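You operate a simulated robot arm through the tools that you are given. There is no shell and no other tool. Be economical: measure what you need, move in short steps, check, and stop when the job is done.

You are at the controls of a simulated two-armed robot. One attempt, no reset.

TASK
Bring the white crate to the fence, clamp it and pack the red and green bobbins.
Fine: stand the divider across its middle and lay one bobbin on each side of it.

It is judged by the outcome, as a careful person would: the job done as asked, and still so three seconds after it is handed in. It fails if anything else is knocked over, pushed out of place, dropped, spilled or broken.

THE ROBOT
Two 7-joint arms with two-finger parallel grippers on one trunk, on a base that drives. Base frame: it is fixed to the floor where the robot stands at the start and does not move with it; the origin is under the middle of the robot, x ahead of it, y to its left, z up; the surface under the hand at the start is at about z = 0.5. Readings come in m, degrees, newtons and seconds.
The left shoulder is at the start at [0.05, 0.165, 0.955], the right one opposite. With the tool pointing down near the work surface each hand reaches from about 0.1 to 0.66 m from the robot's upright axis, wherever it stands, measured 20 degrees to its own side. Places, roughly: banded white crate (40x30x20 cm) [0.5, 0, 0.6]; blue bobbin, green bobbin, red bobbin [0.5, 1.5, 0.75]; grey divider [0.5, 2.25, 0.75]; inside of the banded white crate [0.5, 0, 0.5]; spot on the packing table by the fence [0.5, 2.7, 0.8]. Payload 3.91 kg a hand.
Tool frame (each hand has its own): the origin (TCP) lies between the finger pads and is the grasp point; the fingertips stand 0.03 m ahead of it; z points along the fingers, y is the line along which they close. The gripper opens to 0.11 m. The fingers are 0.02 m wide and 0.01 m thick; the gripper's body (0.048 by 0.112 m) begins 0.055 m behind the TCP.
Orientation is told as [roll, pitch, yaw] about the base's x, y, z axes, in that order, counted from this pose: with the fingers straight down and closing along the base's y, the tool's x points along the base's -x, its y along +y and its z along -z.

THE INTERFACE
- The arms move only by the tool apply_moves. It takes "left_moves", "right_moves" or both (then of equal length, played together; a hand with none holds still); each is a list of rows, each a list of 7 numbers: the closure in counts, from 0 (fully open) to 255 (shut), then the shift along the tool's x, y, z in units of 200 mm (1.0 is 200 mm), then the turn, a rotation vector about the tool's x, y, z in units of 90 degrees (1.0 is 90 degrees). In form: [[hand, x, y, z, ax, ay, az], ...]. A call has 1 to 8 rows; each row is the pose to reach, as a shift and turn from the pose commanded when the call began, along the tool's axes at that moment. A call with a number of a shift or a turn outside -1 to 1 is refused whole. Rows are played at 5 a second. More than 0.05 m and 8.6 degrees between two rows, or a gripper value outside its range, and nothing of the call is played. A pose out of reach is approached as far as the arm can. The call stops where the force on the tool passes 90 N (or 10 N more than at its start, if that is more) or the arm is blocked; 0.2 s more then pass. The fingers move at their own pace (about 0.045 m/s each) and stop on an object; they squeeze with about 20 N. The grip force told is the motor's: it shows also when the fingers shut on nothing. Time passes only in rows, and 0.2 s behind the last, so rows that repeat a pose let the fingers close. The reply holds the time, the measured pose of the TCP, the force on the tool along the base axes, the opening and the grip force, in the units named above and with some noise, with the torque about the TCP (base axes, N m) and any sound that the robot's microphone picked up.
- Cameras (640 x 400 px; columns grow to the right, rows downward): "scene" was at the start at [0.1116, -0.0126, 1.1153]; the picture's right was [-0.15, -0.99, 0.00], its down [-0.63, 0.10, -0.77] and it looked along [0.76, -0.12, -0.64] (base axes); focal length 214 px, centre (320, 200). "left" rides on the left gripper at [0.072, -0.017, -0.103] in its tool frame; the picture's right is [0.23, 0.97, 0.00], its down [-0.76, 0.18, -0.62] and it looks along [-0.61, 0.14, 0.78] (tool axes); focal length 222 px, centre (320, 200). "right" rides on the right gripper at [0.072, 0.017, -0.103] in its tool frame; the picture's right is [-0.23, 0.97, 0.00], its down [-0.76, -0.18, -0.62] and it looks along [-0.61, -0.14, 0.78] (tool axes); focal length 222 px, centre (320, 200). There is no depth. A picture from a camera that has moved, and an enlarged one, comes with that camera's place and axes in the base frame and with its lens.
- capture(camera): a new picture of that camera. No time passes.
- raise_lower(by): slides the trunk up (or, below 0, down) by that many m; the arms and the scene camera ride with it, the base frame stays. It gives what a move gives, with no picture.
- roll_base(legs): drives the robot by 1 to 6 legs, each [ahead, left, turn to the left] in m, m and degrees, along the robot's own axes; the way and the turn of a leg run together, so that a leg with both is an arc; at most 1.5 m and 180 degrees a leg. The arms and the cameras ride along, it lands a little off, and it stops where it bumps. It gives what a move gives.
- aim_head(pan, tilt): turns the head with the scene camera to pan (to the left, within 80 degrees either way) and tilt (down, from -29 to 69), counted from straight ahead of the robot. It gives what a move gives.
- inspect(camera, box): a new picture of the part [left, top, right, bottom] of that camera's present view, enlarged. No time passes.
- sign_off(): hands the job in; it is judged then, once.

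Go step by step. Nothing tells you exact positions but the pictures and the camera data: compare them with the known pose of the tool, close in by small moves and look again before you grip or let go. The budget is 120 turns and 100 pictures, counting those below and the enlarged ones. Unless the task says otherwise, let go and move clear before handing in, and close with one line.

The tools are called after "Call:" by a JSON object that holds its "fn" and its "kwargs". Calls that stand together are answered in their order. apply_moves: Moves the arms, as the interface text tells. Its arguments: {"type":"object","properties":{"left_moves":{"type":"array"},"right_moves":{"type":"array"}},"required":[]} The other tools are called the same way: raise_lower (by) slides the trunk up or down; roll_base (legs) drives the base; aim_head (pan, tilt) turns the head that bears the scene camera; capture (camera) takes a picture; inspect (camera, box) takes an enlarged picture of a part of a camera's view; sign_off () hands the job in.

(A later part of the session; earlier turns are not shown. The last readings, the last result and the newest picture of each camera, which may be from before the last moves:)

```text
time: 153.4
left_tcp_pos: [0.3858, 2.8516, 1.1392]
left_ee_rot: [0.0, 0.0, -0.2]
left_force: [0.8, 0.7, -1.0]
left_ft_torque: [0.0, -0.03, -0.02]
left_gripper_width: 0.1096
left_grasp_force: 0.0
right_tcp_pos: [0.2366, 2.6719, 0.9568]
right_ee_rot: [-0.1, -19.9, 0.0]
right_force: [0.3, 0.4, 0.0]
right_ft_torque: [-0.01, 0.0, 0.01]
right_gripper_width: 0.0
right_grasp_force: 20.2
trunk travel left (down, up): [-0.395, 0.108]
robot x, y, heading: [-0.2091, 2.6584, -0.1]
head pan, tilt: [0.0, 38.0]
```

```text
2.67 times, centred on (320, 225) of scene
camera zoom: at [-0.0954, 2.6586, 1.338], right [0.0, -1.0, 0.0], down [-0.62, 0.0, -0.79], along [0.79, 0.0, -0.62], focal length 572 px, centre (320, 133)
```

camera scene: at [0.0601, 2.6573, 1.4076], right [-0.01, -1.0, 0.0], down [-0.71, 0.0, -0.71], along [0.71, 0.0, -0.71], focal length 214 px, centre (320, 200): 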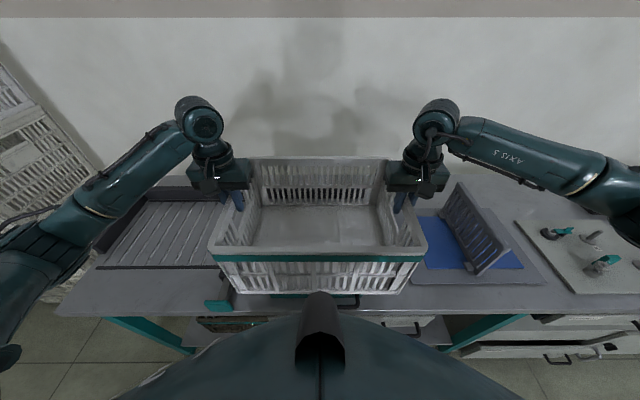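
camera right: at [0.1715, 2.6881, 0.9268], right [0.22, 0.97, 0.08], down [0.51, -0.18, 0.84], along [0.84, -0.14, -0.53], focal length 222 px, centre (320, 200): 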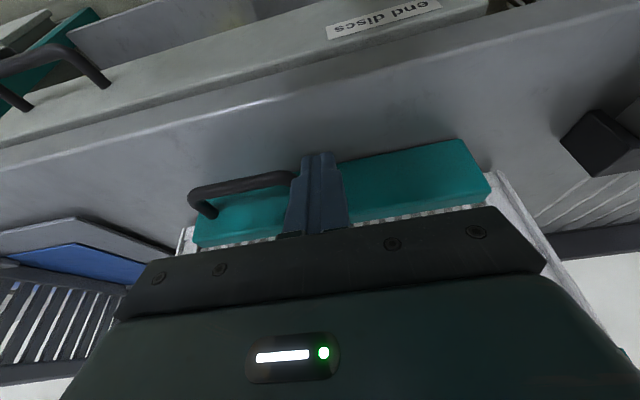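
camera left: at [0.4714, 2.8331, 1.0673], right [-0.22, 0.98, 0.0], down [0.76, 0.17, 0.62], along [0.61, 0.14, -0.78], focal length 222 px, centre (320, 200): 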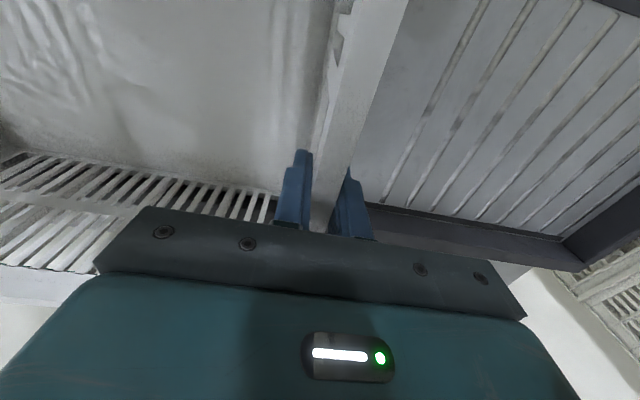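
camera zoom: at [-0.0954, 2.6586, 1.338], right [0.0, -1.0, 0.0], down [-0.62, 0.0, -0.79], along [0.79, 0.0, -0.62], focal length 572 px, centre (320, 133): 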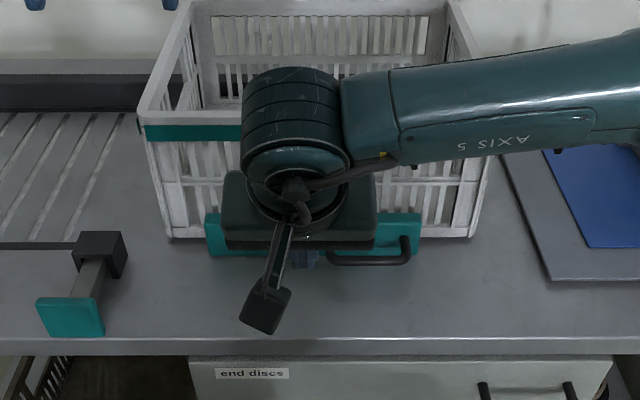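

The jaw holds. Next is the divider: I'll straighten the right hand, back off, move to y≈2.3 and look at the divider and into the crate.

Call:
{"fn": "apply_moves", "kwargs": {"right_moves": [[200, 0, 0, -0.2, 0, 0.08, 0], [100, 0, 0, -0.4, 0, 0.16, 0], [0, 0, -0.2, -0.6, 0, 0.22, 0], [0, 0, -0.4, -0.8, 0, 0.22, 0], [0, 0, -0.6, -0.9, 0, 0.22, 0], [0, 0, -0.8, -0.9, 0, 0.22, 0]]}}

Call:
{"fn": "raise_lower", "kwargs": {"by": 0.1}}

Call:
{"fn": "roll_base", "kwargs": {"legs": [[-0.1, -0.3, 0]]}}

Call:
{"fn": "aim_head", "kwargs": {"pan": 0, "tilt": 48}}

Call:
{"fn": "capture", "kwargs": {"camera": "scene"}}

```text
refused: row 3 steps farther than a row can; nothing moved
```

```text
time: 154.8
left_tcp_pos: [0.3863, 2.8526, 1.239]
left_ee_rot: [0.0, 0.0, -0.2]
left_force: [0.0, 0.0, 0.1]
left_ft_torque: [-0.02, 0.0, 0.0]
left_gripper_width: 0.11
left_grasp_force: 0.0
right_tcp_pos: [0.2371, 2.6727, 1.0569]
right_ee_rot: [0.1, -19.9, -0.2]
right_force: [0.4, 0.1, -0.3]
right_ft_torque: [0.01, 0.02, 0.0]
right_gripper_width: 0.0001
right_grasp_force: 20.3
trunk travel left (down, up): [-0.495, 0.008]
robot x, y, heading: [-0.208, 2.6588, -0.1]
head pan, tilt: [0.0, 38.0]
```

```text
time: 158.0
left_tcp_pos: [0.2886, 2.5582, 1.2406]
left_ee_rot: [0.0, 0.0, 0.2]
left_force: [-1.0, -0.5, 0.1]
left_ft_torque: [0.0, -0.02, 0.01]
left_gripper_width: 0.1098
left_grasp_force: 0.0
right_tcp_pos: [0.1388, 2.3762, 1.0565]
right_ee_rot: [0.1, -19.9, 0.1]
right_force: [-1.0, -0.1, 0.5]
right_ft_torque: [0.0, -0.03, 0.02]
right_gripper_width: 0.0
right_grasp_force: 19.8
trunk travel left (down, up): [-0.495, 0.008]
robot x, y, heading: [-0.3074, 2.3621, 0.4]
head pan, tilt: [0.0, 38.0]
```

```text
time: 158.7
left_tcp_pos: [0.2868, 2.5586, 1.2402]
left_ee_rot: [0.1, 0.0, 0.3]
left_force: [0.4, 0.5, 0.8]
left_ft_torque: [0.03, 0.0, -0.02]
left_gripper_width: 0.1099
left_grasp_force: 0.0
right_tcp_pos: [0.1382, 2.3761, 1.0564]
right_ee_rot: [0.1, -19.8, 0.2]
right_force: [0.0, -0.4, 0.3]
right_ft_torque: [-0.02, 0.0, 0.0]
right_gripper_width: 0.0
right_grasp_force: 19.9
trunk travel left (down, up): [-0.495, 0.008]
robot x, y, heading: [-0.3114, 2.3603, 0.4]
head pan, tilt: [0.0, 48.0]
```

```text
46 pictures are left
camera scene: at [-0.2005, 2.3603, 1.4236], right [0.0, -1.0, 0.0], down [-0.74, 0.0, -0.67], along [0.67, 0.0, -0.74], focal length 214 px, centre (320, 200)
```

scene: 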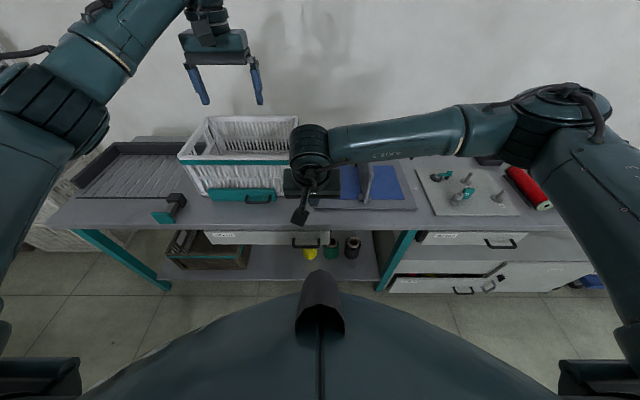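

Call:
{"fn": "apply_moves", "kwargs": {"right_moves": [[200, 0, 0, -0.15, 0, 0.08, 0], [100, 0, -0.1, -0.3, 0, 0.16, 0], [0, 0, -0.25, -0.45, 0, 0.22, 0], [0, 0, -0.4, -0.6, 0, 0.22, 0], [0, 0, -0.6, -0.7, 0, 0.22, 0], [0, 0, -0.8, -0.8, 0, 0.22, 0], [0, 0, -0.9, -0.8, 0, 0.22, 0]]}}

Call:
{"fn": "inspect", "kwargs": {"camera": "scene", "box": [300, 100, 460, 220]}}

Call:
{"fn": "inspect", "kwargs": {"camera": "scene", "box": [150, 100, 310, 220]}}

```text
time: 160.3
left_tcp_pos: [0.2881, 2.5562, 1.2404]
left_ee_rot: [0.0, 0.0, 0.3]
left_force: [0.3, -0.5, -0.4]
left_ft_torque: [0.02, -0.01, 0.04]
left_gripper_width: 0.1098
left_grasp_force: 0.0
right_tcp_pos: [0.084, 2.1963, 1.2065]
right_ee_rot: [0.1, 0.0, 0.4]
right_force: [-0.5, -0.1, 1.0]
right_ft_torque: [-0.03, 0.02, 0.03]
right_gripper_width: 0.11
right_grasp_force: 0.0
trunk travel left (down, up): [-0.495, 0.008]
robot x, y, heading: [-0.303, 2.3573, -0.1]
head pan, tilt: [0.0, 48.0]
```

```text
3.33 times, centred on (380, 160) of scene
camera zoom: at [-0.2004, 2.3599, 1.4235], right [0.0, -1.0, 0.0], down [-0.74, 0.0, -0.67], along [0.67, 0.0, -0.74], focal length 715 px, centre (120, 333)
```

zoom: 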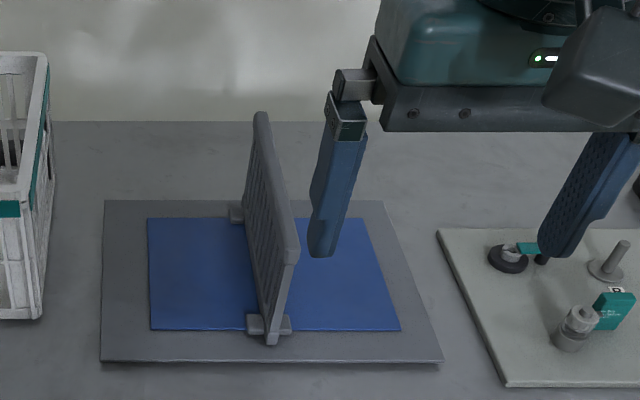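

```text
3.33 times, centred on (230, 160) of scene
camera zoom: at [-0.2004, 2.3599, 1.4235], right [0.0, -1.0, 0.0], down [-0.74, 0.0, -0.67], along [0.67, 0.0, -0.74], focal length 715 px, centre (620, 333)
```

zoom: 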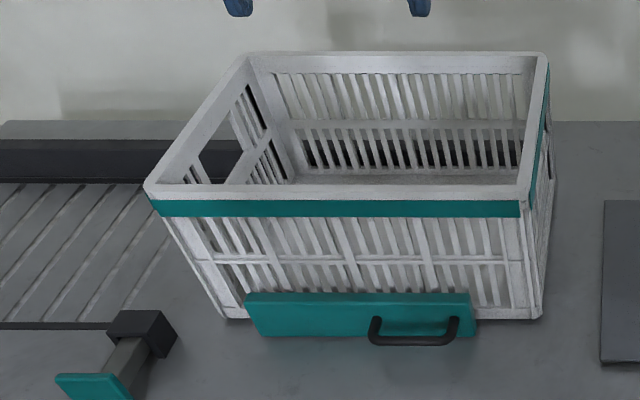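

The divider is a grey slatted plate with its plane along x, at about x 0.36–0.63, y≈2.18, top z≈0.93. I'll drive up and set the right hand above its middle.

Call:
{"fn": "roll_base", "kwargs": {"legs": [[0.25, 0, 0]]}}

Call:
{"fn": "apply_moves", "kwargs": {"right_moves": [[0, -0.2, -0.04, 0, 0, 0, 0], [0, -0.4, -0.09, 0.1, 0, 0, 0], [0, -0.6, -0.09, 0.3, 0, 0, 0], [0, -0.8, -0.09, 0.5, 0, 0, 0], [0, -0.8, -0.09, 0.7, 0, 0, 0], [0, -0.8, -0.09, 0.85, 0, 0, 0], [0, -0.8, -0.09, 0.85, 0, 0, 0]]}}

Call:
{"fn": "capture", "kwargs": {"camera": "right"}}

Call:
{"fn": "capture", "kwargs": {"camera": "scene"}}

```text
time: 162.1
left_tcp_pos: [0.5376, 2.5605, 1.2397]
left_ee_rot: [0.0, 0.1, 0.4]
left_force: [1.2, 0.0, 0.2]
left_ft_torque: [-0.02, -0.02, -0.02]
left_gripper_width: 0.11
left_grasp_force: 0.0
right_tcp_pos: [0.3364, 2.1996, 1.2052]
right_ee_rot: [0.1, 0.0, 0.5]
right_force: [-0.1, -0.6, -0.6]
right_ft_torque: [0.0, 0.02, 0.0]
right_gripper_width: 0.1097
right_grasp_force: 0.0
trunk travel left (down, up): [-0.495, 0.008]
robot x, y, heading: [-0.0525, 2.3605, 0.5]
head pan, tilt: [0.0, 48.0]
```

```text
refused: row 3 steps farther than a row can; nothing moved
```

```text
43 pictures are left
camera right: at [0.2631, 2.2154, 1.31], right [0.22, 0.98, 0.0], down [0.76, -0.17, 0.62], along [0.61, -0.14, -0.78], focal length 222 px, centre (320, 200)
```

right: 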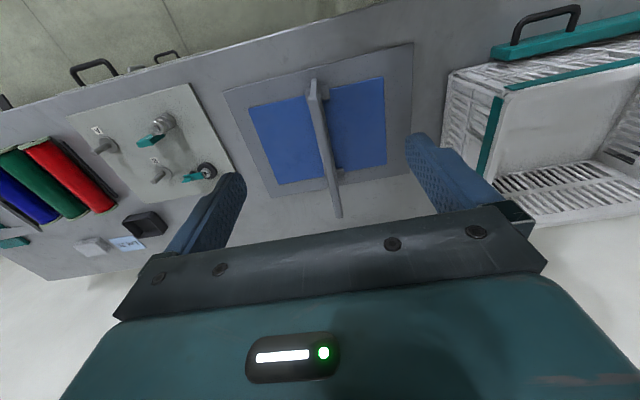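

```text
42 pictures are left
camera scene: at [0.0513, 2.3621, 1.4235], right [0.01, -1.0, 0.0], down [-0.74, -0.01, -0.67], along [0.67, 0.01, -0.74], focal length 214 px, centre (320, 200)
```

scene: 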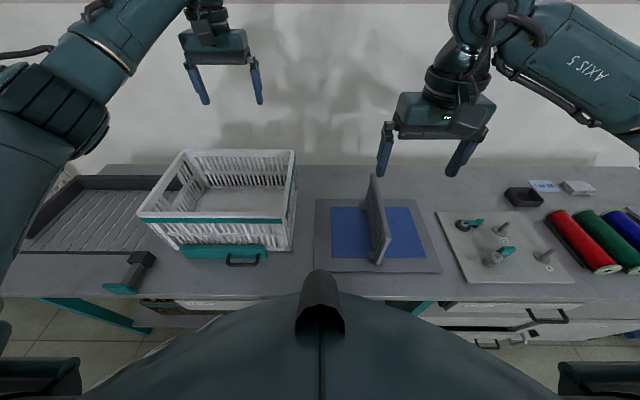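

Call:
{"fn": "apply_moves", "kwargs": {"right_moves": [[0, -0.2, -0.04, 0, 0, 0, 0], [0, -0.4, -0.095, 0.1, 0, 0, 0], [0, -0.6, -0.095, 0.2, 0, 0, 0], [0, -0.76, -0.095, 0.35, 0, 0, 0], [0, -0.76, -0.095, 0.55, 0, 0, 0], [0, -0.76, -0.095, 0.75, 0, 0, 0], [0, -0.76, -0.095, 0.9, 0, 0, 0], [0, -0.76, -0.095, 0.9, 0, 0, 0]]}}

Call:
{"fn": "capture", "kwargs": {"camera": "right"}}

```text
time: 163.9
left_tcp_pos: [0.5377, 2.5603, 1.2408]
left_ee_rot: [-0.1, 0.0, 0.4]
left_force: [-0.3, 0.0, -0.4]
left_ft_torque: [0.01, 0.01, 0.02]
left_gripper_width: 0.11
left_grasp_force: 0.1
right_tcp_pos: [0.4866, 2.1843, 1.0254]
right_ee_rot: [-0.1, -0.1, 0.5]
right_force: [0.8, -0.3, -0.7]
right_ft_torque: [-0.02, 0.01, -0.01]
right_gripper_width: 0.1099
right_grasp_force: 0.0
trunk travel left (down, up): [-0.495, 0.008]
robot x, y, heading: [-0.0549, 2.3614, 0.2]
head pan, tilt: [0.0, 48.0]
```

```text
41 pictures are left
camera right: at [0.4126, 2.1991, 1.1289], right [0.22, 0.98, 0.0], down [0.76, -0.17, 0.62], along [0.61, -0.14, -0.78], focal length 222 px, centre (320, 200)
```

right: 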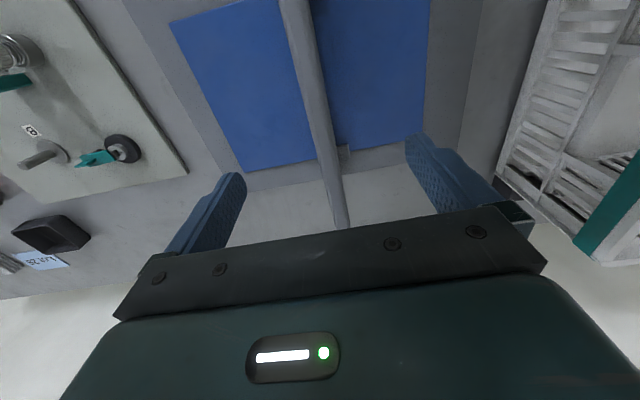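

Call:
{"fn": "apply_moves", "kwargs": {"right_moves": [[0, 0, 0, 0.2, 0, 0, 0], [0, 0, 0, 0.4, 0, 0, 0], [0, 0, -0.01, 0.58, 0, 0, 0], [255, 0, -0.01, 0.58, 0, 0, 0], [255, 0, -0.01, 0.58, 0, 0, 0], [255, 0, -0.01, 0.58, 0, 0, 0], [255, 0, -0.01, 0.58, 0, 0, 0], [255, 0, -0.01, 0.58, 0, 0, 0]]}}

Call:
{"fn": "inspect", "kwargs": {"camera": "scene", "box": [290, 100, 530, 280]}}

```text
time: 165.7
left_tcp_pos: [0.5373, 2.5615, 1.2405]
left_ee_rot: [0.1, 0.0, 0.4]
left_force: [0.1, 0.2, 0.4]
left_ft_torque: [0.0, -0.03, 0.01]
left_gripper_width: 0.1098
left_grasp_force: 0.0
right_tcp_pos: [0.4869, 2.179, 0.9094]
right_ee_rot: [0.0, 0.1, 0.5]
right_force: [0.4, -1.1, 0.4]
right_ft_torque: [-0.02, 0.0, 0.01]
right_gripper_width: 0.0179
right_grasp_force: 16.0
trunk travel left (down, up): [-0.495, 0.008]
robot x, y, heading: [-0.0555, 2.3609, 0.4]
head pan, tilt: [0.0, 48.0]
```

```text
2.22 times, centred on (410, 190) of scene
camera zoom: at [0.0508, 2.3621, 1.4235], right [0.01, -1.0, 0.0], down [-0.74, -0.01, -0.67], along [0.67, 0.01, -0.74], focal length 477 px, centre (120, 222)
```

zoom: 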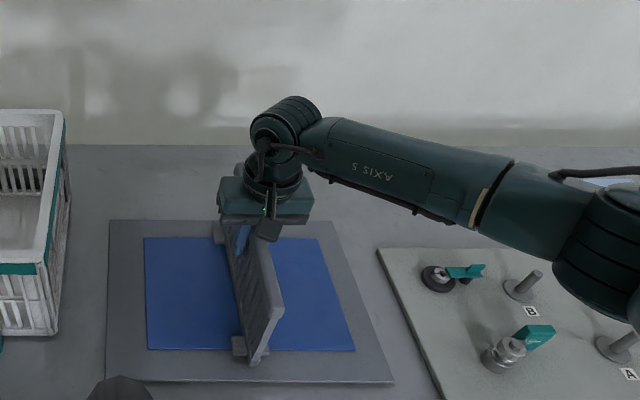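

It's gripped, with an opening of 18 mm. I'll lift it straight out of its holder.

Call:
{"fn": "apply_moves", "kwargs": {"right_moves": [[255, 0, 0, -0.1, 0, 0, 0], [255, 0, 0, -0.3, 0, 0, 0], [255, 0, 0, -0.53, 0, 0, 0], [255, 0, 0, -0.76, 0, 0, 0], [255, 0, 0, -0.99, 0, 0, 0], [255, 0, 0, -0.99, 0, 0, 0]]}}

Call:
{"fn": "apply_moves", "kwargs": {"right_moves": [[255, 0, 0, -0.15, 0, 0, 0], [255, 0, 0, -0.3, 0, 0, 0], [255, 0, 0, -0.3, 0, 0, 0]]}}

Call:
{"fn": "inspect", "kwargs": {"camera": "scene", "box": [290, 100, 530, 280]}}

```text
time: 167.1
left_tcp_pos: [0.538, 2.5603, 1.2396]
left_ee_rot: [0.0, -0.1, 0.4]
left_force: [-0.4, 0.2, -0.3]
left_ft_torque: [0.03, 0.02, 0.02]
left_gripper_width: 0.11
left_grasp_force: 0.0
right_tcp_pos: [0.4868, 2.1801, 1.1083]
right_ee_rot: [0.0, 0.0, 0.4]
right_force: [-0.2, -0.1, -1.8]
right_ft_torque: [0.02, 0.03, -0.03]
right_gripper_width: 0.0175
right_grasp_force: 19.7
trunk travel left (down, up): [-0.495, 0.008]
robot x, y, heading: [-0.0561, 2.3622, 0.2]
head pan, tilt: [0.0, 48.0]
```

```text
time: 167.9
left_tcp_pos: [0.5372, 2.5602, 1.2411]
left_ee_rot: [-0.1, 0.0, 0.4]
left_force: [-0.7, -0.9, -1.3]
left_ft_torque: [-0.02, 0.0, -0.03]
left_gripper_width: 0.1098
left_grasp_force: 0.0
right_tcp_pos: [0.4869, 2.1789, 1.168]
right_ee_rot: [0.1, -0.1, 0.5]
right_force: [-0.2, -0.5, -1.5]
right_ft_torque: [0.02, 0.01, 0.0]
right_gripper_width: 0.0179
right_grasp_force: 20.2
trunk travel left (down, up): [-0.495, 0.008]
robot x, y, heading: [-0.0526, 2.3609, 0.4]
head pan, tilt: [0.0, 48.0]
```

```text
2.22 times, centred on (410, 190) of scene
camera zoom: at [0.051, 2.362, 1.4235], right [0.01, -1.0, 0.0], down [-0.74, -0.01, -0.67], along [0.67, 0.01, -0.74], focal length 477 px, centre (120, 222)
```

zoom: 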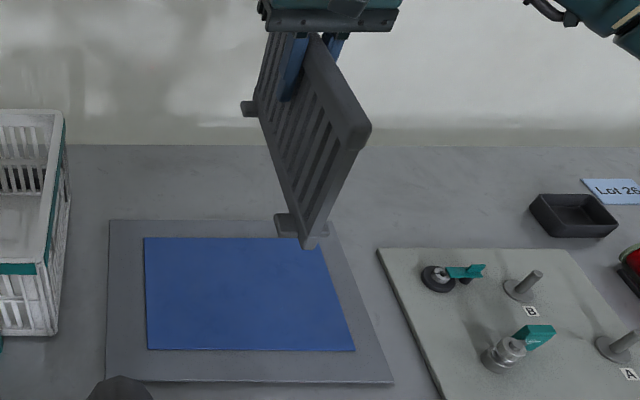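

The divider has its own feet, is about 26 cm long, and its centre sits about 12 mm nearer than my grip. I'll drive left with it held high, above the crate's middle.

Call:
{"fn": "roll_base", "kwargs": {"legs": [[0.03, 0.475, -0.4]]}}

Call:
{"fn": "aim_head", "kwargs": {"pan": -14, "tilt": 55}}

Call:
{"fn": "inspect", "kwargs": {"camera": "scene", "box": [200, 60, 440, 240]}}

Call:
{"fn": "capture", "kwargs": {"camera": "right"}}

```text
time: 172.6
left_tcp_pos: [0.5698, 3.0257, 1.2392]
left_ee_rot: [0.0, -0.1, -0.4]
left_force: [0.3, 0.5, -0.5]
left_ft_torque: [0.04, 0.0, 0.01]
left_gripper_width: 0.1099
left_grasp_force: 0.0
right_tcp_pos: [0.5129, 2.6457, 1.168]
right_ee_rot: [0.1, 0.0, -0.3]
right_force: [-0.2, 0.9, -1.2]
right_ft_torque: [0.01, 0.0, -0.01]
right_gripper_width: 0.0176
right_grasp_force: 20.0
trunk travel left (down, up): [-0.495, 0.008]
robot x, y, heading: [-0.0277, 2.8315, -0.1]
head pan, tilt: [0.0, 48.0]
```

```text
time: 173.4
left_tcp_pos: [0.5694, 3.0259, 1.239]
left_ee_rot: [0.0, 0.0, -0.3]
left_force: [-0.2, 0.7, 0.2]
left_ft_torque: [-0.03, -0.01, 0.0]
left_gripper_width: 0.1101
left_grasp_force: 0.2
right_tcp_pos: [0.5137, 2.6456, 1.1677]
right_ee_rot: [0.1, 0.0, -0.3]
right_force: [0.1, 0.5, -2.1]
right_ft_torque: [0.04, 0.02, -0.01]
right_gripper_width: 0.0174
right_grasp_force: 20.0
trunk travel left (down, up): [-0.495, 0.008]
robot x, y, heading: [-0.0244, 2.8362, -0.6]
head pan, tilt: [-14.0, 55.0]
```

```text
2.22 times, centred on (320, 150) of scene
camera zoom: at [0.0714, 2.8172, 1.4143], right [-0.25, -0.97, 0.0], down [-0.79, 0.2, -0.57], along [0.56, -0.14, -0.82], focal length 477 px, centre (320, 311)
```

zoom: 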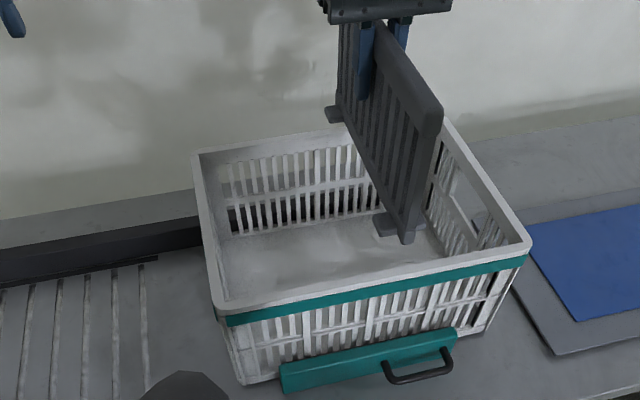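

```text
37 pictures are left
camera right: at [0.4397, 2.6622, 1.2718], right [0.23, 0.97, 0.0], down [0.76, -0.18, 0.62], along [0.61, -0.14, -0.78], focal length 222 px, centre (320, 200)
```

right: 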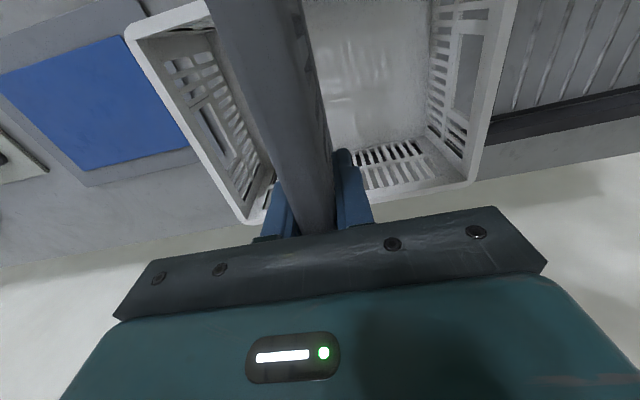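

The crate centre comes out at about (0.542, 2.659). I'll shift the divider over it and lower to just above the rim to check the fit.

Call:
{"fn": "apply_moves", "kwargs": {"right_moves": [[255, -0.1, 0.03, 0, 0, 0, 0], [255, -0.213, 0.065, 0, 0, 0, 0], [255, -0.213, 0.065, 0.2, 0, 0, 0], [255, -0.213, 0.065, 0.35, 0, 0, 0], [255, -0.213, 0.065, 0.35, 0, 0, 0]]}}

Call:
{"fn": "inspect", "kwargs": {"camera": "scene", "box": [240, 60, 430, 200]}}

```text
time: 174.6
left_tcp_pos: [0.5695, 3.0265, 1.2401]
left_ee_rot: [0.0, -0.1, -0.5]
left_force: [-0.1, 0.2, -0.2]
left_ft_torque: [0.02, 0.01, -0.01]
left_gripper_width: 0.11
left_grasp_force: 0.1
right_tcp_pos: [0.5562, 2.6578, 1.0985]
right_ee_rot: [0.1, 0.1, -0.3]
right_force: [-0.2, -0.1, -1.9]
right_ft_torque: [-0.01, 0.02, 0.01]
right_gripper_width: 0.018
right_grasp_force: 19.7
trunk travel left (down, up): [-0.495, 0.008]
robot x, y, heading: [-0.026, 2.8335, -0.4]
head pan, tilt: [-14.0, 55.0]
```

```text
2.86 times, centred on (335, 130) of scene
camera zoom: at [0.0712, 2.817, 1.4143], right [-0.25, -0.97, 0.0], down [-0.79, 0.2, -0.57], along [0.56, -0.14, -0.82], focal length 613 px, centre (277, 400)
```

zoom: 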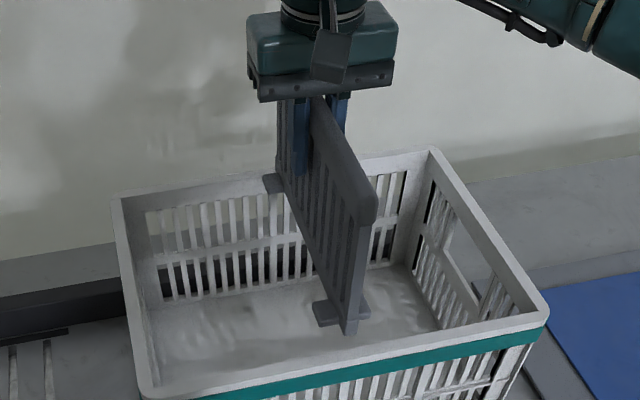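

Call:
{"fn": "inspect", "kwargs": {"camera": "scene", "box": [315, 150, 379, 200]}}

Call:
{"fn": "inspect", "kwargs": {"camera": "scene", "box": [300, 90, 400, 170]}}

```text
8.00 times, centred on (347, 175) of scene
camera zoom: at [0.0712, 2.817, 1.4143], right [-0.25, -0.97, 0.0], down [-0.79, 0.2, -0.57], along [0.56, -0.14, -0.82], focal length 1716 px, centre (104, 400)
```

zoom: 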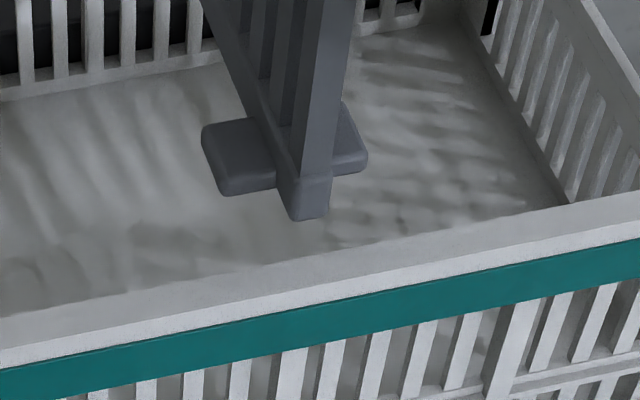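

```text
5.00 times, centred on (350, 130) of scene
camera zoom: at [0.0712, 2.817, 1.4143], right [-0.25, -0.97, 0.0], down [-0.79, 0.2, -0.57], along [0.56, -0.14, -0.82], focal length 1072 px, centre (170, 550)
```

zoom: 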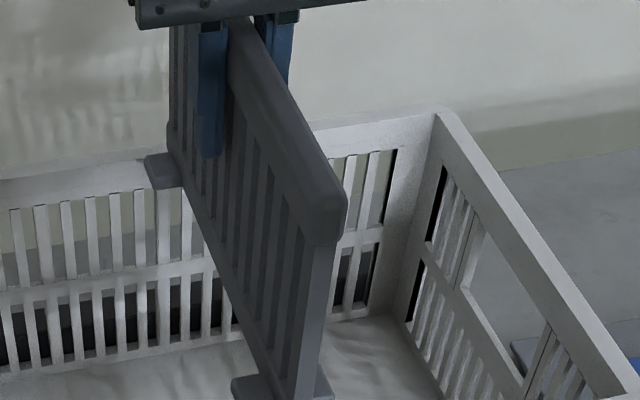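

There are about 5–8 mm of clearance at each end. I'll lower slowly into the crate, watching the force.

Call:
{"fn": "apply_moves", "kwargs": {"right_moves": [[255, 0, 0, 0.12, 0, 0, 0], [255, 0, 0, 0.24, 0, 0, 0], [255, 0, 0, 0.36, 0, 0, 0], [255, 0, 0, 0.48, 0, 0, 0], [255, 0, 0, 0.6, 0, 0, 0], [255, 0, 0, 0.72, 0, 0, 0], [255, 0, 0, 0.84, 0, 0, 0]]}}

Call:
{"fn": "inspect", "kwargs": {"camera": "scene", "box": [240, 80, 430, 220]}}

```text
time: 176.2
left_tcp_pos: [0.5695, 3.0253, 1.2389]
left_ee_rot: [0.1, 0.0, -0.5]
left_force: [-0.1, -0.4, -0.6]
left_ft_torque: [-0.01, -0.02, 0.01]
left_gripper_width: 0.1101
left_grasp_force: 0.0
right_tcp_pos: [0.5557, 2.6587, 0.9308]
right_ee_rot: [0.0, -0.1, -0.3]
right_force: [-0.1, -0.1, -0.7]
right_ft_torque: [0.02, -0.02, -0.01]
right_gripper_width: 0.018
right_grasp_force: 20.4
trunk travel left (down, up): [-0.495, 0.008]
robot x, y, heading: [-0.0292, 2.8364, -0.1]
head pan, tilt: [-14.0, 55.0]
```

```text
2.86 times, centred on (335, 150) of scene
camera zoom: at [0.0715, 2.8171, 1.4143], right [-0.25, -0.97, 0.0], down [-0.79, 0.2, -0.57], along [0.56, -0.14, -0.82], focal length 613 px, centre (277, 343)
```

zoom: 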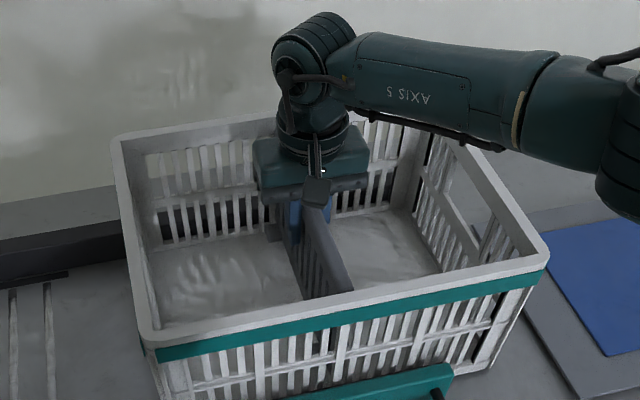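

Call:
{"fn": "apply_moves", "kwargs": {"right_moves": [[255, 0, 0, 0.05, 0, 0, 0], [255, 0, 0, 0.1, 0, 0, 0], [255, 0, 0, 0.13, 0, 0, 0]]}}

Call:
{"fn": "apply_moves", "kwargs": {"right_moves": [[255, 0, 0, 0.02, 0, 0, 0], [255, 0, 0, 0.04, 0, 0, 0]]}}

```text
time: 177.0
left_tcp_pos: [0.5688, 3.0268, 1.2404]
left_ee_rot: [-0.1, 0.0, -0.4]
left_force: [-0.5, 0.0, -0.4]
left_ft_torque: [0.02, 0.01, 0.0]
left_gripper_width: 0.1098
left_grasp_force: 0.1
right_tcp_pos: [0.5556, 2.6587, 0.9074]
right_ee_rot: [0.1, -0.3, -0.3]
right_force: [-0.9, -1.0, 13.3]
right_ft_torque: [-0.04, 0.28, 0.03]
right_gripper_width: 0.0176
right_grasp_force: 20.1
trunk travel left (down, up): [-0.495, 0.008]
robot x, y, heading: [-0.0239, 2.8375, -0.3]
head pan, tilt: [-14.0, 55.0]
```

```text
time: 177.6
left_tcp_pos: [0.5682, 3.0273, 1.2412]
left_ee_rot: [-0.1, -0.1, -0.3]
left_force: [0.5, -0.7, 0.1]
left_ft_torque: [-0.01, 0.01, 0.02]
left_gripper_width: 0.1099
left_grasp_force: 0.0
right_tcp_pos: [0.5564, 2.6587, 0.8985]
right_ee_rot: [0.1, -0.3, -0.2]
right_force: [1.3, 0.4, 19.7]
right_ft_torque: [-0.06, 0.02, -0.02]
right_gripper_width: 0.0176
right_grasp_force: 19.9
trunk travel left (down, up): [-0.495, 0.008]
robot x, y, heading: [-0.0252, 2.8356, -0.3]
head pan, tilt: [-14.0, 55.0]
```

Call:
{"fn": "inspect", "kwargs": {"camera": "scene", "box": [270, 100, 400, 200]}}

```text
4.00 times, centred on (335, 150) of scene
camera zoom: at [0.0693, 2.818, 1.4146], right [-0.25, -0.97, 0.0], down [-0.79, 0.2, -0.58], along [0.56, -0.14, -0.82], focal length 858 px, centre (260, 400)
```

zoom: 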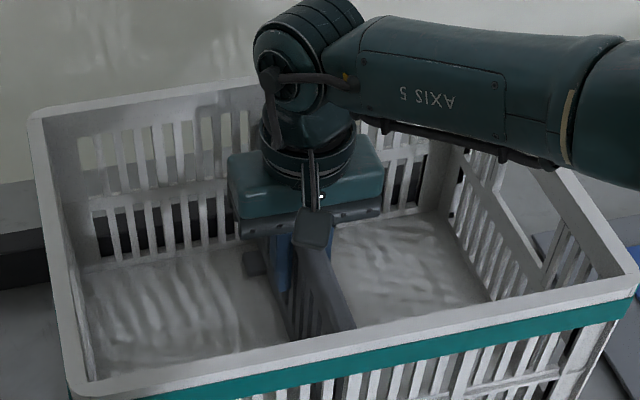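

The divider appears to stand on the floor. I'll release it and rise straight up.

Call:
{"fn": "apply_moves", "kwargs": {"right_moves": [[200, 0, 0, -0.02, 0, 0, 0], [140, 0, 0, -0.02, 0, 0, 0], [140, 0, 0, -0.02, 0, 0, 0], [140, 0, 0, -0.2, 0, 0, 0], [140, 0, 0, -0.4, 0, 0, 0], [140, 0, 0, -0.6, 0, 0, 0], [140, 0, 0, -0.8, 0, 0, 0], [140, 0, 0, -1.0, 0, 0, 0]]}}

Call:
{"fn": "apply_moves", "kwargs": {"right_moves": [[140, 0, 0, -0.2, 0, 0, 0], [140, 0, 0, -0.4, 0, 0, 0], [140, 0, 0, -0.4, 0, 0, 0]]}}

Call:
{"fn": "inspect", "kwargs": {"camera": "scene", "box": [240, 80, 430, 220]}}

Call:
{"fn": "capture", "kwargs": {"camera": "right"}}

```text
time: 179.4
left_tcp_pos: [0.5695, 3.0257, 1.2402]
left_ee_rot: [0.0, 0.0, -0.3]
left_force: [-0.1, 0.3, -0.5]
left_ft_torque: [0.03, -0.03, 0.06]
left_gripper_width: 0.11
left_grasp_force: 0.2
right_tcp_pos: [0.5577, 2.6602, 1.0988]
right_ee_rot: [-0.1, 0.1, -0.3]
right_force: [-0.4, -0.1, -0.7]
right_ft_torque: [0.01, -0.02, 0.02]
right_gripper_width: 0.0496
right_grasp_force: 0.1
trunk travel left (down, up): [-0.495, 0.008]
robot x, y, heading: [-0.0262, 2.8353, -0.3]
head pan, tilt: [-14.0, 55.0]
```

```text
time: 180.2
left_tcp_pos: [0.5695, 3.0259, 1.2405]
left_ee_rot: [0.0, 0.0, -0.5]
left_force: [-0.5, -0.3, -0.1]
left_ft_torque: [0.01, -0.03, -0.01]
left_gripper_width: 0.1099
left_grasp_force: 0.1
right_tcp_pos: [0.5574, 2.6594, 1.1798]
right_ee_rot: [0.1, 0.0, -0.3]
right_force: [-0.2, 0.1, -0.4]
right_ft_torque: [-0.02, 0.01, 0.02]
right_gripper_width: 0.0497
right_grasp_force: 0.0
trunk travel left (down, up): [-0.495, 0.008]
robot x, y, heading: [-0.0236, 2.8378, -0.5]
head pan, tilt: [-14.0, 55.0]
```

```text
2.86 times, centred on (335, 150) of scene
camera zoom: at [0.0714, 2.817, 1.4143], right [-0.25, -0.97, 0.0], down [-0.79, 0.2, -0.57], along [0.56, -0.14, -0.82], focal length 613 px, centre (277, 343)
```

zoom: 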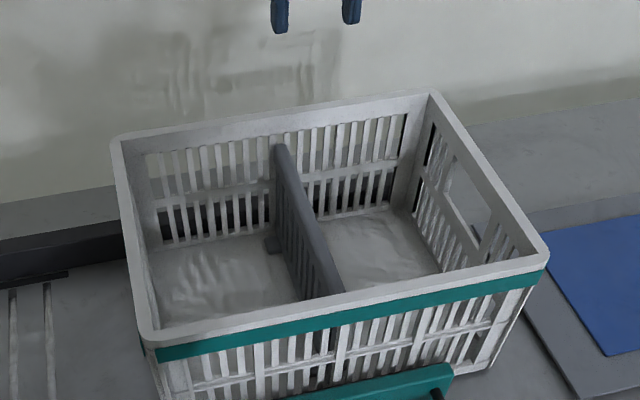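

```text
30 pictures are left
camera right: at [0.4831, 2.6766, 1.284], right [0.23, 0.97, 0.0], down [0.76, -0.18, 0.62], along [0.61, -0.14, -0.78], focal length 222 px, centre (320, 200)
```

right: 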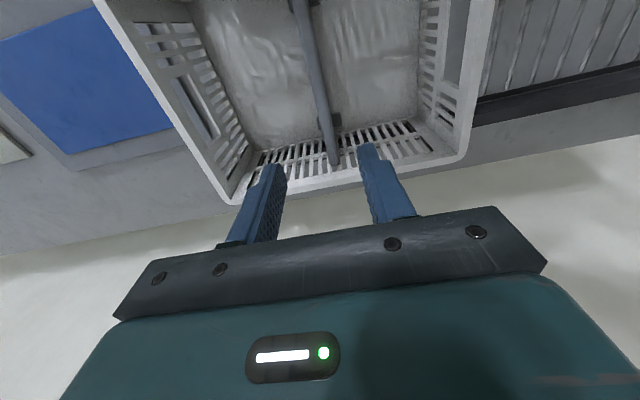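

The divider stands on its feet across the middle. Next are the bobbins: I'll drive right to y≈1.65 and look at them.

Call:
{"fn": "roll_base", "kwargs": {"legs": [[-0.2, -0.1, 0.3], [0, -1.08, 0]]}}

Call:
{"fn": "aim_head", "kwargs": {"pan": -10, "tilt": 50}}

Call:
{"fn": "capture", "kwargs": {"camera": "scene"}}

```text
time: 191.1
left_tcp_pos: [0.3502, 1.8495, 1.2407]
left_ee_rot: [0.0, -0.1, -2.1]
left_force: [0.2, 0.0, 0.7]
left_ft_torque: [-0.05, 0.03, -0.02]
left_gripper_width: 0.1101
left_grasp_force: 0.2
right_tcp_pos: [0.3256, 1.4844, 1.1797]
right_ee_rot: [0.1, 0.0, -1.9]
right_force: [0.5, -0.8, -0.3]
right_ft_torque: [-0.03, -0.02, 0.01]
right_gripper_width: 0.0495
right_grasp_force: 0.1
trunk travel left (down, up): [-0.495, 0.008]
robot x, y, heading: [-0.2505, 1.6723, -2.0]
head pan, tilt: [-14.0, 55.0]
```

```text
time: 191.7
left_tcp_pos: [0.3495, 1.8499, 1.2405]
left_ee_rot: [0.0, 0.0, -2.1]
left_force: [-0.1, 0.2, 0.1]
left_ft_torque: [0.0, -0.02, 0.02]
left_gripper_width: 0.1097
left_grasp_force: 0.1
right_tcp_pos: [0.3263, 1.4834, 1.1796]
right_ee_rot: [0.1, 0.0, -1.8]
right_force: [0.8, 0.3, 0.4]
right_ft_torque: [-0.01, 0.01, -0.01]
right_gripper_width: 0.0495
right_grasp_force: 0.1
trunk travel left (down, up): [-0.495, 0.008]
robot x, y, heading: [-0.2517, 1.6772, -2.1]
head pan, tilt: [-10.0, 50.0]
```

```text
29 pictures are left
camera scene: at [-0.1483, 1.6578, 1.4208], right [-0.21, -0.98, 0.0], down [-0.75, 0.16, -0.64], along [0.63, -0.13, -0.77], focal length 214 px, centre (320, 200)
```

scene: 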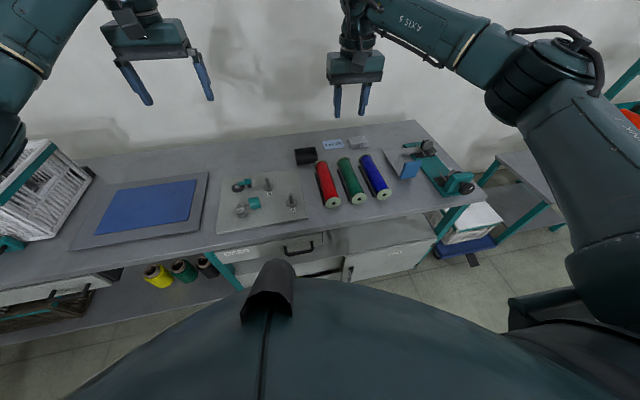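

Call:
{"fn": "inspect", "kwargs": {"camera": "scene", "box": [295, 135, 415, 215]}}

```text
5.00 times, centred on (355, 175) of scene
camera zoom: at [-0.1483, 1.6578, 1.4208], right [-0.21, -0.98, 0.0], down [-0.75, 0.16, -0.64], along [0.63, -0.13, -0.77], focal length 1072 px, centre (145, 325)
```

zoom: 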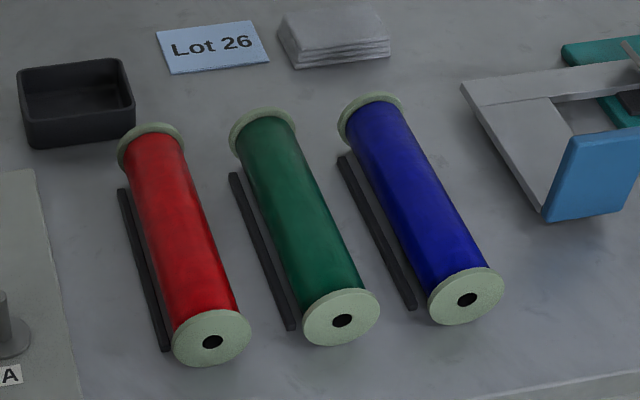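

Each bobbin lies along x from about 0.33 to 0.55 with flanges roughly 58 mm across: red at y≈1.504, green at y≈1.403, centres z≈0.81. I'll take red with the left hand first, so I drive to line up the left arm.

Call:
{"fn": "roll_base", "kwargs": {"legs": [[0, -0.34, 2.1], [0.13, 0, 0]]}}

Call:
{"fn": "capture", "kwargs": {"camera": "left"}}

```text
time: 196.2
left_tcp_pos: [0.4681, 1.5266, 1.2398]
left_ee_rot: [0.1, 0.0, 0.0]
left_force: [0.5, -0.1, -0.5]
left_ft_torque: [-0.01, -0.01, 0.01]
left_gripper_width: 0.1104
left_grasp_force: 0.0
right_tcp_pos: [0.4578, 1.159, 1.1787]
right_ee_rot: [0.0, -0.1, 0.1]
right_force: [-0.6, 0.4, 0.4]
right_ft_torque: [0.02, 0.06, 0.03]
right_gripper_width: 0.0495
right_grasp_force: 0.1
trunk travel left (down, up): [-0.495, 0.008]
robot x, y, heading: [-0.1258, 1.3295, 0.2]
head pan, tilt: [-10.0, 50.0]
```

```text
27 pictures are left
camera left: at [0.3944, 1.509, 1.3423], right [-0.23, 0.97, 0.0], down [0.76, 0.18, 0.62], along [0.61, 0.14, -0.78], focal length 222 px, centre (320, 200)
```

left: 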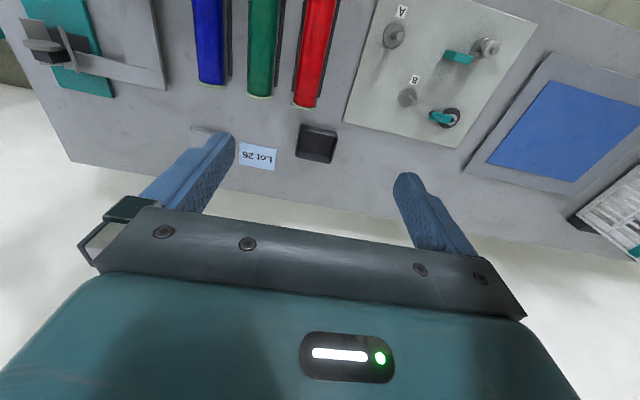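

Call:
{"fn": "apply_moves", "kwargs": {"left_moves": [[81, 0.13, -0.12, 0.1, 0, 0, 0], [81, 0.13, -0.12, 0.3, 0, 0, 0], [81, 0.13, -0.12, 0.5, 0, 0, 0], [81, 0.13, -0.12, 0.7, 0, 0, 0], [81, 0.13, -0.12, 0.9, 0, 0, 0], [81, 0.13, -0.12, 1.0, 0, 0, 0]]}}

Call:
{"fn": "apply_moves", "kwargs": {"left_moves": [[81, 0, 0, 0.2, 0, 0, 0], [81, 0, 0, 0.4, 0, 0, 0], [81, 0, 0, 0.6, 0, 0, 0], [81, 0, 0, 0.6, 0, 0, 0]]}}

Call:
{"fn": "capture", "kwargs": {"camera": "left"}}

Call:
{"fn": "aim_head", "kwargs": {"pan": 10, "tilt": 55}}

Call:
{"fn": "inspect", "kwargs": {"camera": "scene", "box": [240, 80, 400, 200]}}

```text
time: 197.6
left_tcp_pos: [0.4423, 1.5029, 1.0413]
left_ee_rot: [0.0, 0.1, 0.0]
left_force: [-0.4, 0.1, 0.3]
left_ft_torque: [0.02, 0.01, 0.01]
left_gripper_width: 0.0749
left_grasp_force: 0.0
right_tcp_pos: [0.4575, 1.1598, 1.1797]
right_ee_rot: [0.0, 0.0, 0.2]
right_force: [0.7, -0.9, -0.6]
right_ft_torque: [-0.02, 0.01, 0.02]
right_gripper_width: 0.0495
right_grasp_force: 0.0
trunk travel left (down, up): [-0.495, 0.008]
robot x, y, heading: [-0.1268, 1.3304, 0.1]
head pan, tilt: [-10.0, 50.0]
```

```text
time: 198.6
left_tcp_pos: [0.4407, 1.5049, 0.9193]
left_ee_rot: [0.0, -0.1, 0.0]
left_force: [-0.3, 0.0, 0.0]
left_ft_torque: [-0.02, -0.01, -0.01]
left_gripper_width: 0.0747
left_grasp_force: 0.1
right_tcp_pos: [0.4571, 1.1603, 1.1802]
right_ee_rot: [0.1, -0.1, 0.1]
right_force: [0.4, 0.1, -0.1]
right_ft_torque: [0.0, 0.0, -0.05]
right_gripper_width: 0.05
right_grasp_force: 0.1
trunk travel left (down, up): [-0.495, 0.008]
robot x, y, heading: [-0.1271, 1.3293, 0.2]
head pan, tilt: [-10.0, 50.0]
```

```text
26 pictures are left
camera left: at [0.367, 1.4872, 1.0223], right [-0.23, 0.97, 0.0], down [0.76, 0.18, 0.62], along [0.61, 0.14, -0.78], focal length 222 px, centre (320, 200)
```

left: 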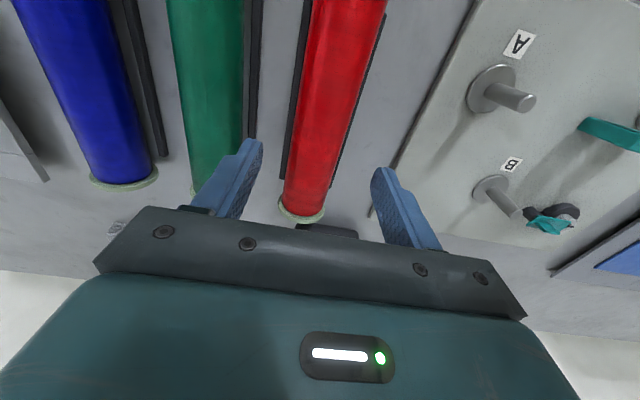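

```text
time: 199.4
left_tcp_pos: [0.44, 1.5033, 0.9199]
left_ee_rot: [0.0, 0.1, -0.1]
left_force: [0.9, -1.0, 0.2]
left_ft_torque: [0.02, 0.0, 0.0]
left_gripper_width: 0.075
left_grasp_force: 0.0
right_tcp_pos: [0.4569, 1.1598, 1.1791]
right_ee_rot: [0.1, 0.0, 0.0]
right_force: [-0.7, -0.5, 0.4]
right_ft_torque: [0.0, 0.02, -0.01]
right_gripper_width: 0.0495
right_grasp_force: 0.0
trunk travel left (down, up): [-0.495, 0.008]
robot x, y, heading: [-0.1244, 1.3281, 0.2]
head pan, tilt: [10.0, 55.0]
```

```text
3.33 times, centred on (320, 140) of scene
camera zoom: at [-0.0283, 1.3429, 1.4143], right [0.17, -0.98, 0.0], down [-0.81, -0.14, -0.57], along [0.56, 0.1, -0.82], focal length 715 px, centre (320, 400)
```

zoom: 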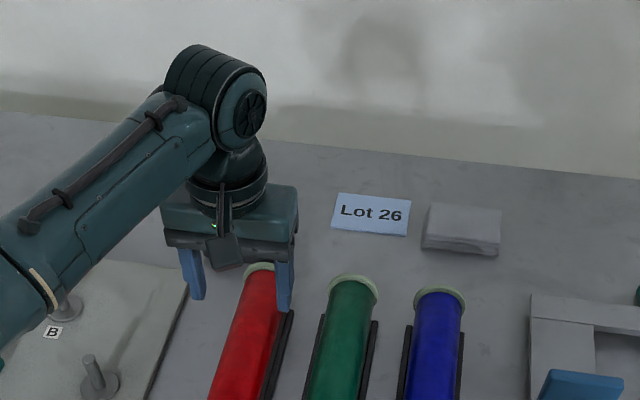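

Red is centred between the fingers, and low dark rails flank each bobbin. I'll lower so the tips stay just above the rails, then close.

Call:
{"fn": "apply_moves", "kwargs": {"left_moves": [[81, 0, 0, 0.2, 0, 0, 0], [81, 0, 0, 0.35, 0, 0, 0], [81, 0, 0, 0.44, 0, 0, 0], [255, 0, 0, 0.44, 0, 0, 0], [255, 0, 0, 0.44, 0, 0, 0], [255, 0, 0, 0.44, 0, 0, 0], [255, 0, 0, 0.44, 0, 0, 0]]}}

Call:
{"fn": "inspect", "kwargs": {"camera": "scene", "box": [240, 100, 400, 220]}}

```text
time: 201.1
left_tcp_pos: [0.4399, 1.5033, 0.8332]
left_ee_rot: [0.0, 0.0, 0.0]
left_force: [0.4, 0.3, -0.7]
left_ft_torque: [0.02, -0.01, -0.01]
left_gripper_width: 0.0533
left_grasp_force: 20.3
right_tcp_pos: [0.457, 1.16, 1.1797]
right_ee_rot: [0.2, 0.0, 0.1]
right_force: [-0.1, 0.2, -0.5]
right_ft_torque: [-0.02, 0.0, 0.01]
right_gripper_width: 0.0495
right_grasp_force: 0.0
trunk travel left (down, up): [-0.495, 0.008]
robot x, y, heading: [-0.1259, 1.33, -0.0]
head pan, tilt: [10.0, 55.0]
```

```text
3.33 times, centred on (320, 160) of scene
camera zoom: at [-0.0281, 1.343, 1.4143], right [0.17, -0.98, 0.0], down [-0.81, -0.14, -0.57], along [0.56, 0.1, -0.82], focal length 715 px, centre (320, 333)
```

zoom: 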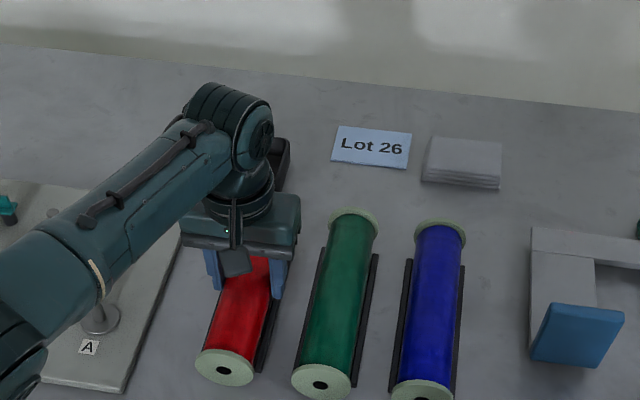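

Red is gripped at 53 mm. I'll lift it straight up.

Call:
{"fn": "apply_moves", "kwargs": {"left_moves": [[255, 0, 0, -0.1, 0, 0, 0], [255, 0, 0, -0.3, 0, 0, 0], [255, 0, 0, -0.5, 0, 0, 0], [255, 0, 0, -0.7, 0, 0, 0], [255, 0, 0, -0.9, 0, 0, 0], [255, 0, 0, -1.0, 0, 0, 0]]}}

Call:
{"fn": "apply_moves", "kwargs": {"left_moves": [[255, 0, 0, -0.2, 0, 0, 0], [255, 0, 0, -0.4, 0, 0, 0], [255, 0, 0, -0.6, 0, 0, 0], [255, 0, 0, -0.8, 0, 0, 0]]}}

Call:
{"fn": "inspect", "kwargs": {"camera": "scene", "box": [200, 20, 420, 220]}}

```text
time: 202.4
left_tcp_pos: [0.4414, 1.5038, 1.0326]
left_ee_rot: [0.1, 0.0, 0.0]
left_force: [0.2, 0.8, -3.0]
left_ft_torque: [0.03, 0.0, 0.01]
left_gripper_width: 0.0531
left_grasp_force: 19.7
right_tcp_pos: [0.4574, 1.1602, 1.1793]
right_ee_rot: [0.0, 0.0, 0.1]
right_force: [-0.3, 0.3, 0.3]
right_ft_torque: [0.03, -0.03, 0.0]
right_gripper_width: 0.0496
right_grasp_force: 0.0
trunk travel left (down, up): [-0.495, 0.008]
robot x, y, heading: [-0.124, 1.3301, 0.0]
head pan, tilt: [10.0, 55.0]
```

```text
time: 203.4
left_tcp_pos: [0.4408, 1.5039, 1.1914]
left_ee_rot: [0.0, 0.0, 0.0]
left_force: [-0.6, -0.4, -2.2]
left_ft_torque: [-0.01, 0.0, 0.03]
left_gripper_width: 0.053
left_grasp_force: 20.0
right_tcp_pos: [0.4569, 1.16, 1.1802]
right_ee_rot: [0.1, -0.2, 0.1]
right_force: [-0.3, 0.1, -0.7]
right_ft_torque: [-0.03, 0.02, -0.05]
right_gripper_width: 0.0495
right_grasp_force: 0.1
trunk travel left (down, up): [-0.495, 0.008]
robot x, y, heading: [-0.128, 1.3297, 0.1]
head pan, tilt: [10.0, 55.0]
```

```text
2.00 times, centred on (310, 120) of scene
camera zoom: at [-0.0286, 1.343, 1.4143], right [0.17, -0.98, 0.0], down [-0.81, -0.14, -0.57], along [0.56, 0.1, -0.82], focal length 429 px, centre (340, 360)
```

zoom: 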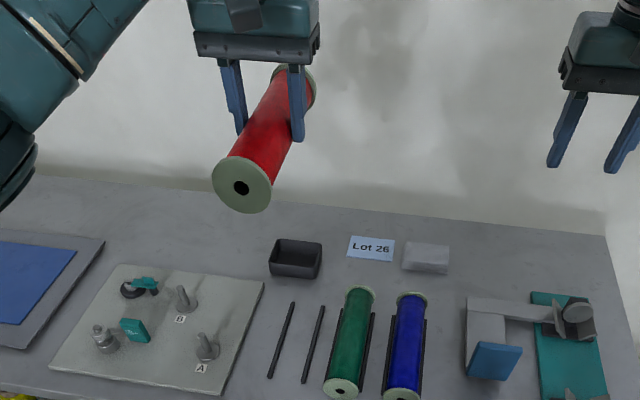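

Red is held level. Now I shift left so the right hand is over the green bobbin.

Call:
{"fn": "roll_base", "kwargs": {"legs": [[0, 0.24, 0]]}}

Call:
{"fn": "apply_moves", "kwargs": {"right_moves": [[81, 0.08, 0, 0.1, 0, 0, 0], [81, 0.08, 0, 0.3, 0, 0, 0], [81, 0.08, 0, 0.5, 0, 0, 0], [81, 0.08, 0, 0.7, 0, 0, 0], [81, 0.08, 0, 0.9, 0, 0, 0], [81, 0.08, 0, 1.0, 0, 0, 0]]}}

Call:
{"fn": "capture", "kwargs": {"camera": "right"}}

```text
time: 206.2
left_tcp_pos: [0.4372, 1.7454, 1.19]
left_ee_rot: [0.0, 0.0, 0.4]
left_force: [-0.2, 0.7, -3.1]
left_ft_torque: [-0.01, -0.02, 0.0]
left_gripper_width: 0.0531
left_grasp_force: 19.9
right_tcp_pos: [0.4577, 1.402, 1.1805]
right_ee_rot: [0.1, 0.0, 0.5]
right_force: [0.2, 0.6, 0.1]
right_ft_torque: [-0.02, -0.03, 0.04]
right_gripper_width: 0.0497
right_grasp_force: 0.0
trunk travel left (down, up): [-0.495, 0.008]
robot x, y, heading: [-0.1278, 1.5682, 0.3]
head pan, tilt: [10.0, 55.0]
```

```text
time: 207.6
left_tcp_pos: [0.438, 1.7455, 1.1902]
left_ee_rot: [0.1, 0.0, 0.3]
left_force: [0.9, 0.8, -1.8]
left_ft_torque: [0.0, 0.02, 0.0]
left_gripper_width: 0.0529
left_grasp_force: 20.3
right_tcp_pos: [0.4436, 1.401, 0.9806]
right_ee_rot: [0.1, 0.0, 0.6]
right_force: [-0.1, -1.2, -0.4]
right_ft_torque: [0.02, -0.05, 0.01]
right_gripper_width: 0.075
right_grasp_force: 0.0
trunk travel left (down, up): [-0.495, 0.008]
robot x, y, heading: [-0.1301, 1.5679, 0.3]
head pan, tilt: [10.0, 55.0]
```

```text
22 pictures are left
camera right: at [0.37, 1.4168, 1.0846], right [0.22, 0.98, 0.0], down [0.76, -0.17, 0.62], along [0.61, -0.13, -0.78], focal length 222 px, centre (320, 200)
```

right: 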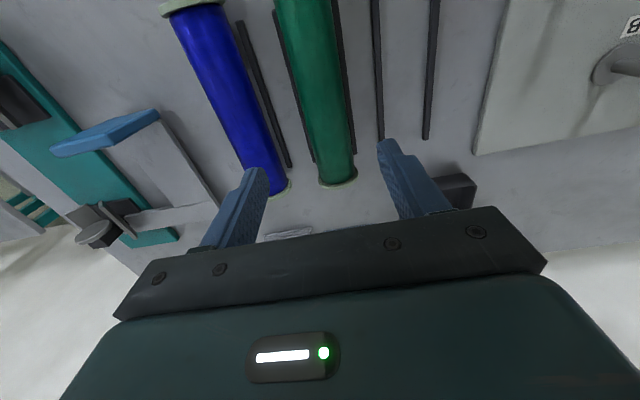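

Green is centred within a few mm, so I'll descend and grip it.

Call:
{"fn": "apply_moves", "kwargs": {"right_moves": [[81, 0, 0.02, 0.2, 0, 0, 0], [81, 0, 0.02, 0.4, 0, 0, 0], [81, 0, 0.02, 0.6, 0, 0, 0], [81, 0, 0.02, 0.74, 0, 0, 0], [255, 0, 0.02, 0.74, 0, 0, 0], [255, 0, 0.02, 0.74, 0, 0, 0], [255, 0, 0.02, 0.74, 0, 0, 0], [255, 0, 0.02, 0.74, 0, 0, 0]]}}

```text
time: 209.3
left_tcp_pos: [0.4374, 1.7463, 1.1899]
left_ee_rot: [0.0, -0.1, 0.4]
left_force: [-0.1, -0.4, -2.5]
left_ft_torque: [-0.01, -0.01, 0.03]
left_gripper_width: 0.0532
left_grasp_force: 20.5
right_tcp_pos: [0.4413, 1.4039, 0.8344]
right_ee_rot: [0.1, 0.0, 0.5]
right_force: [0.0, 1.2, 0.4]
right_ft_torque: [-0.01, -0.1, 0.0]
right_gripper_width: 0.0531
right_grasp_force: 19.9
trunk travel left (down, up): [-0.495, 0.008]
robot x, y, heading: [-0.1263, 1.567, 0.6]
head pan, tilt: [10.0, 55.0]
```

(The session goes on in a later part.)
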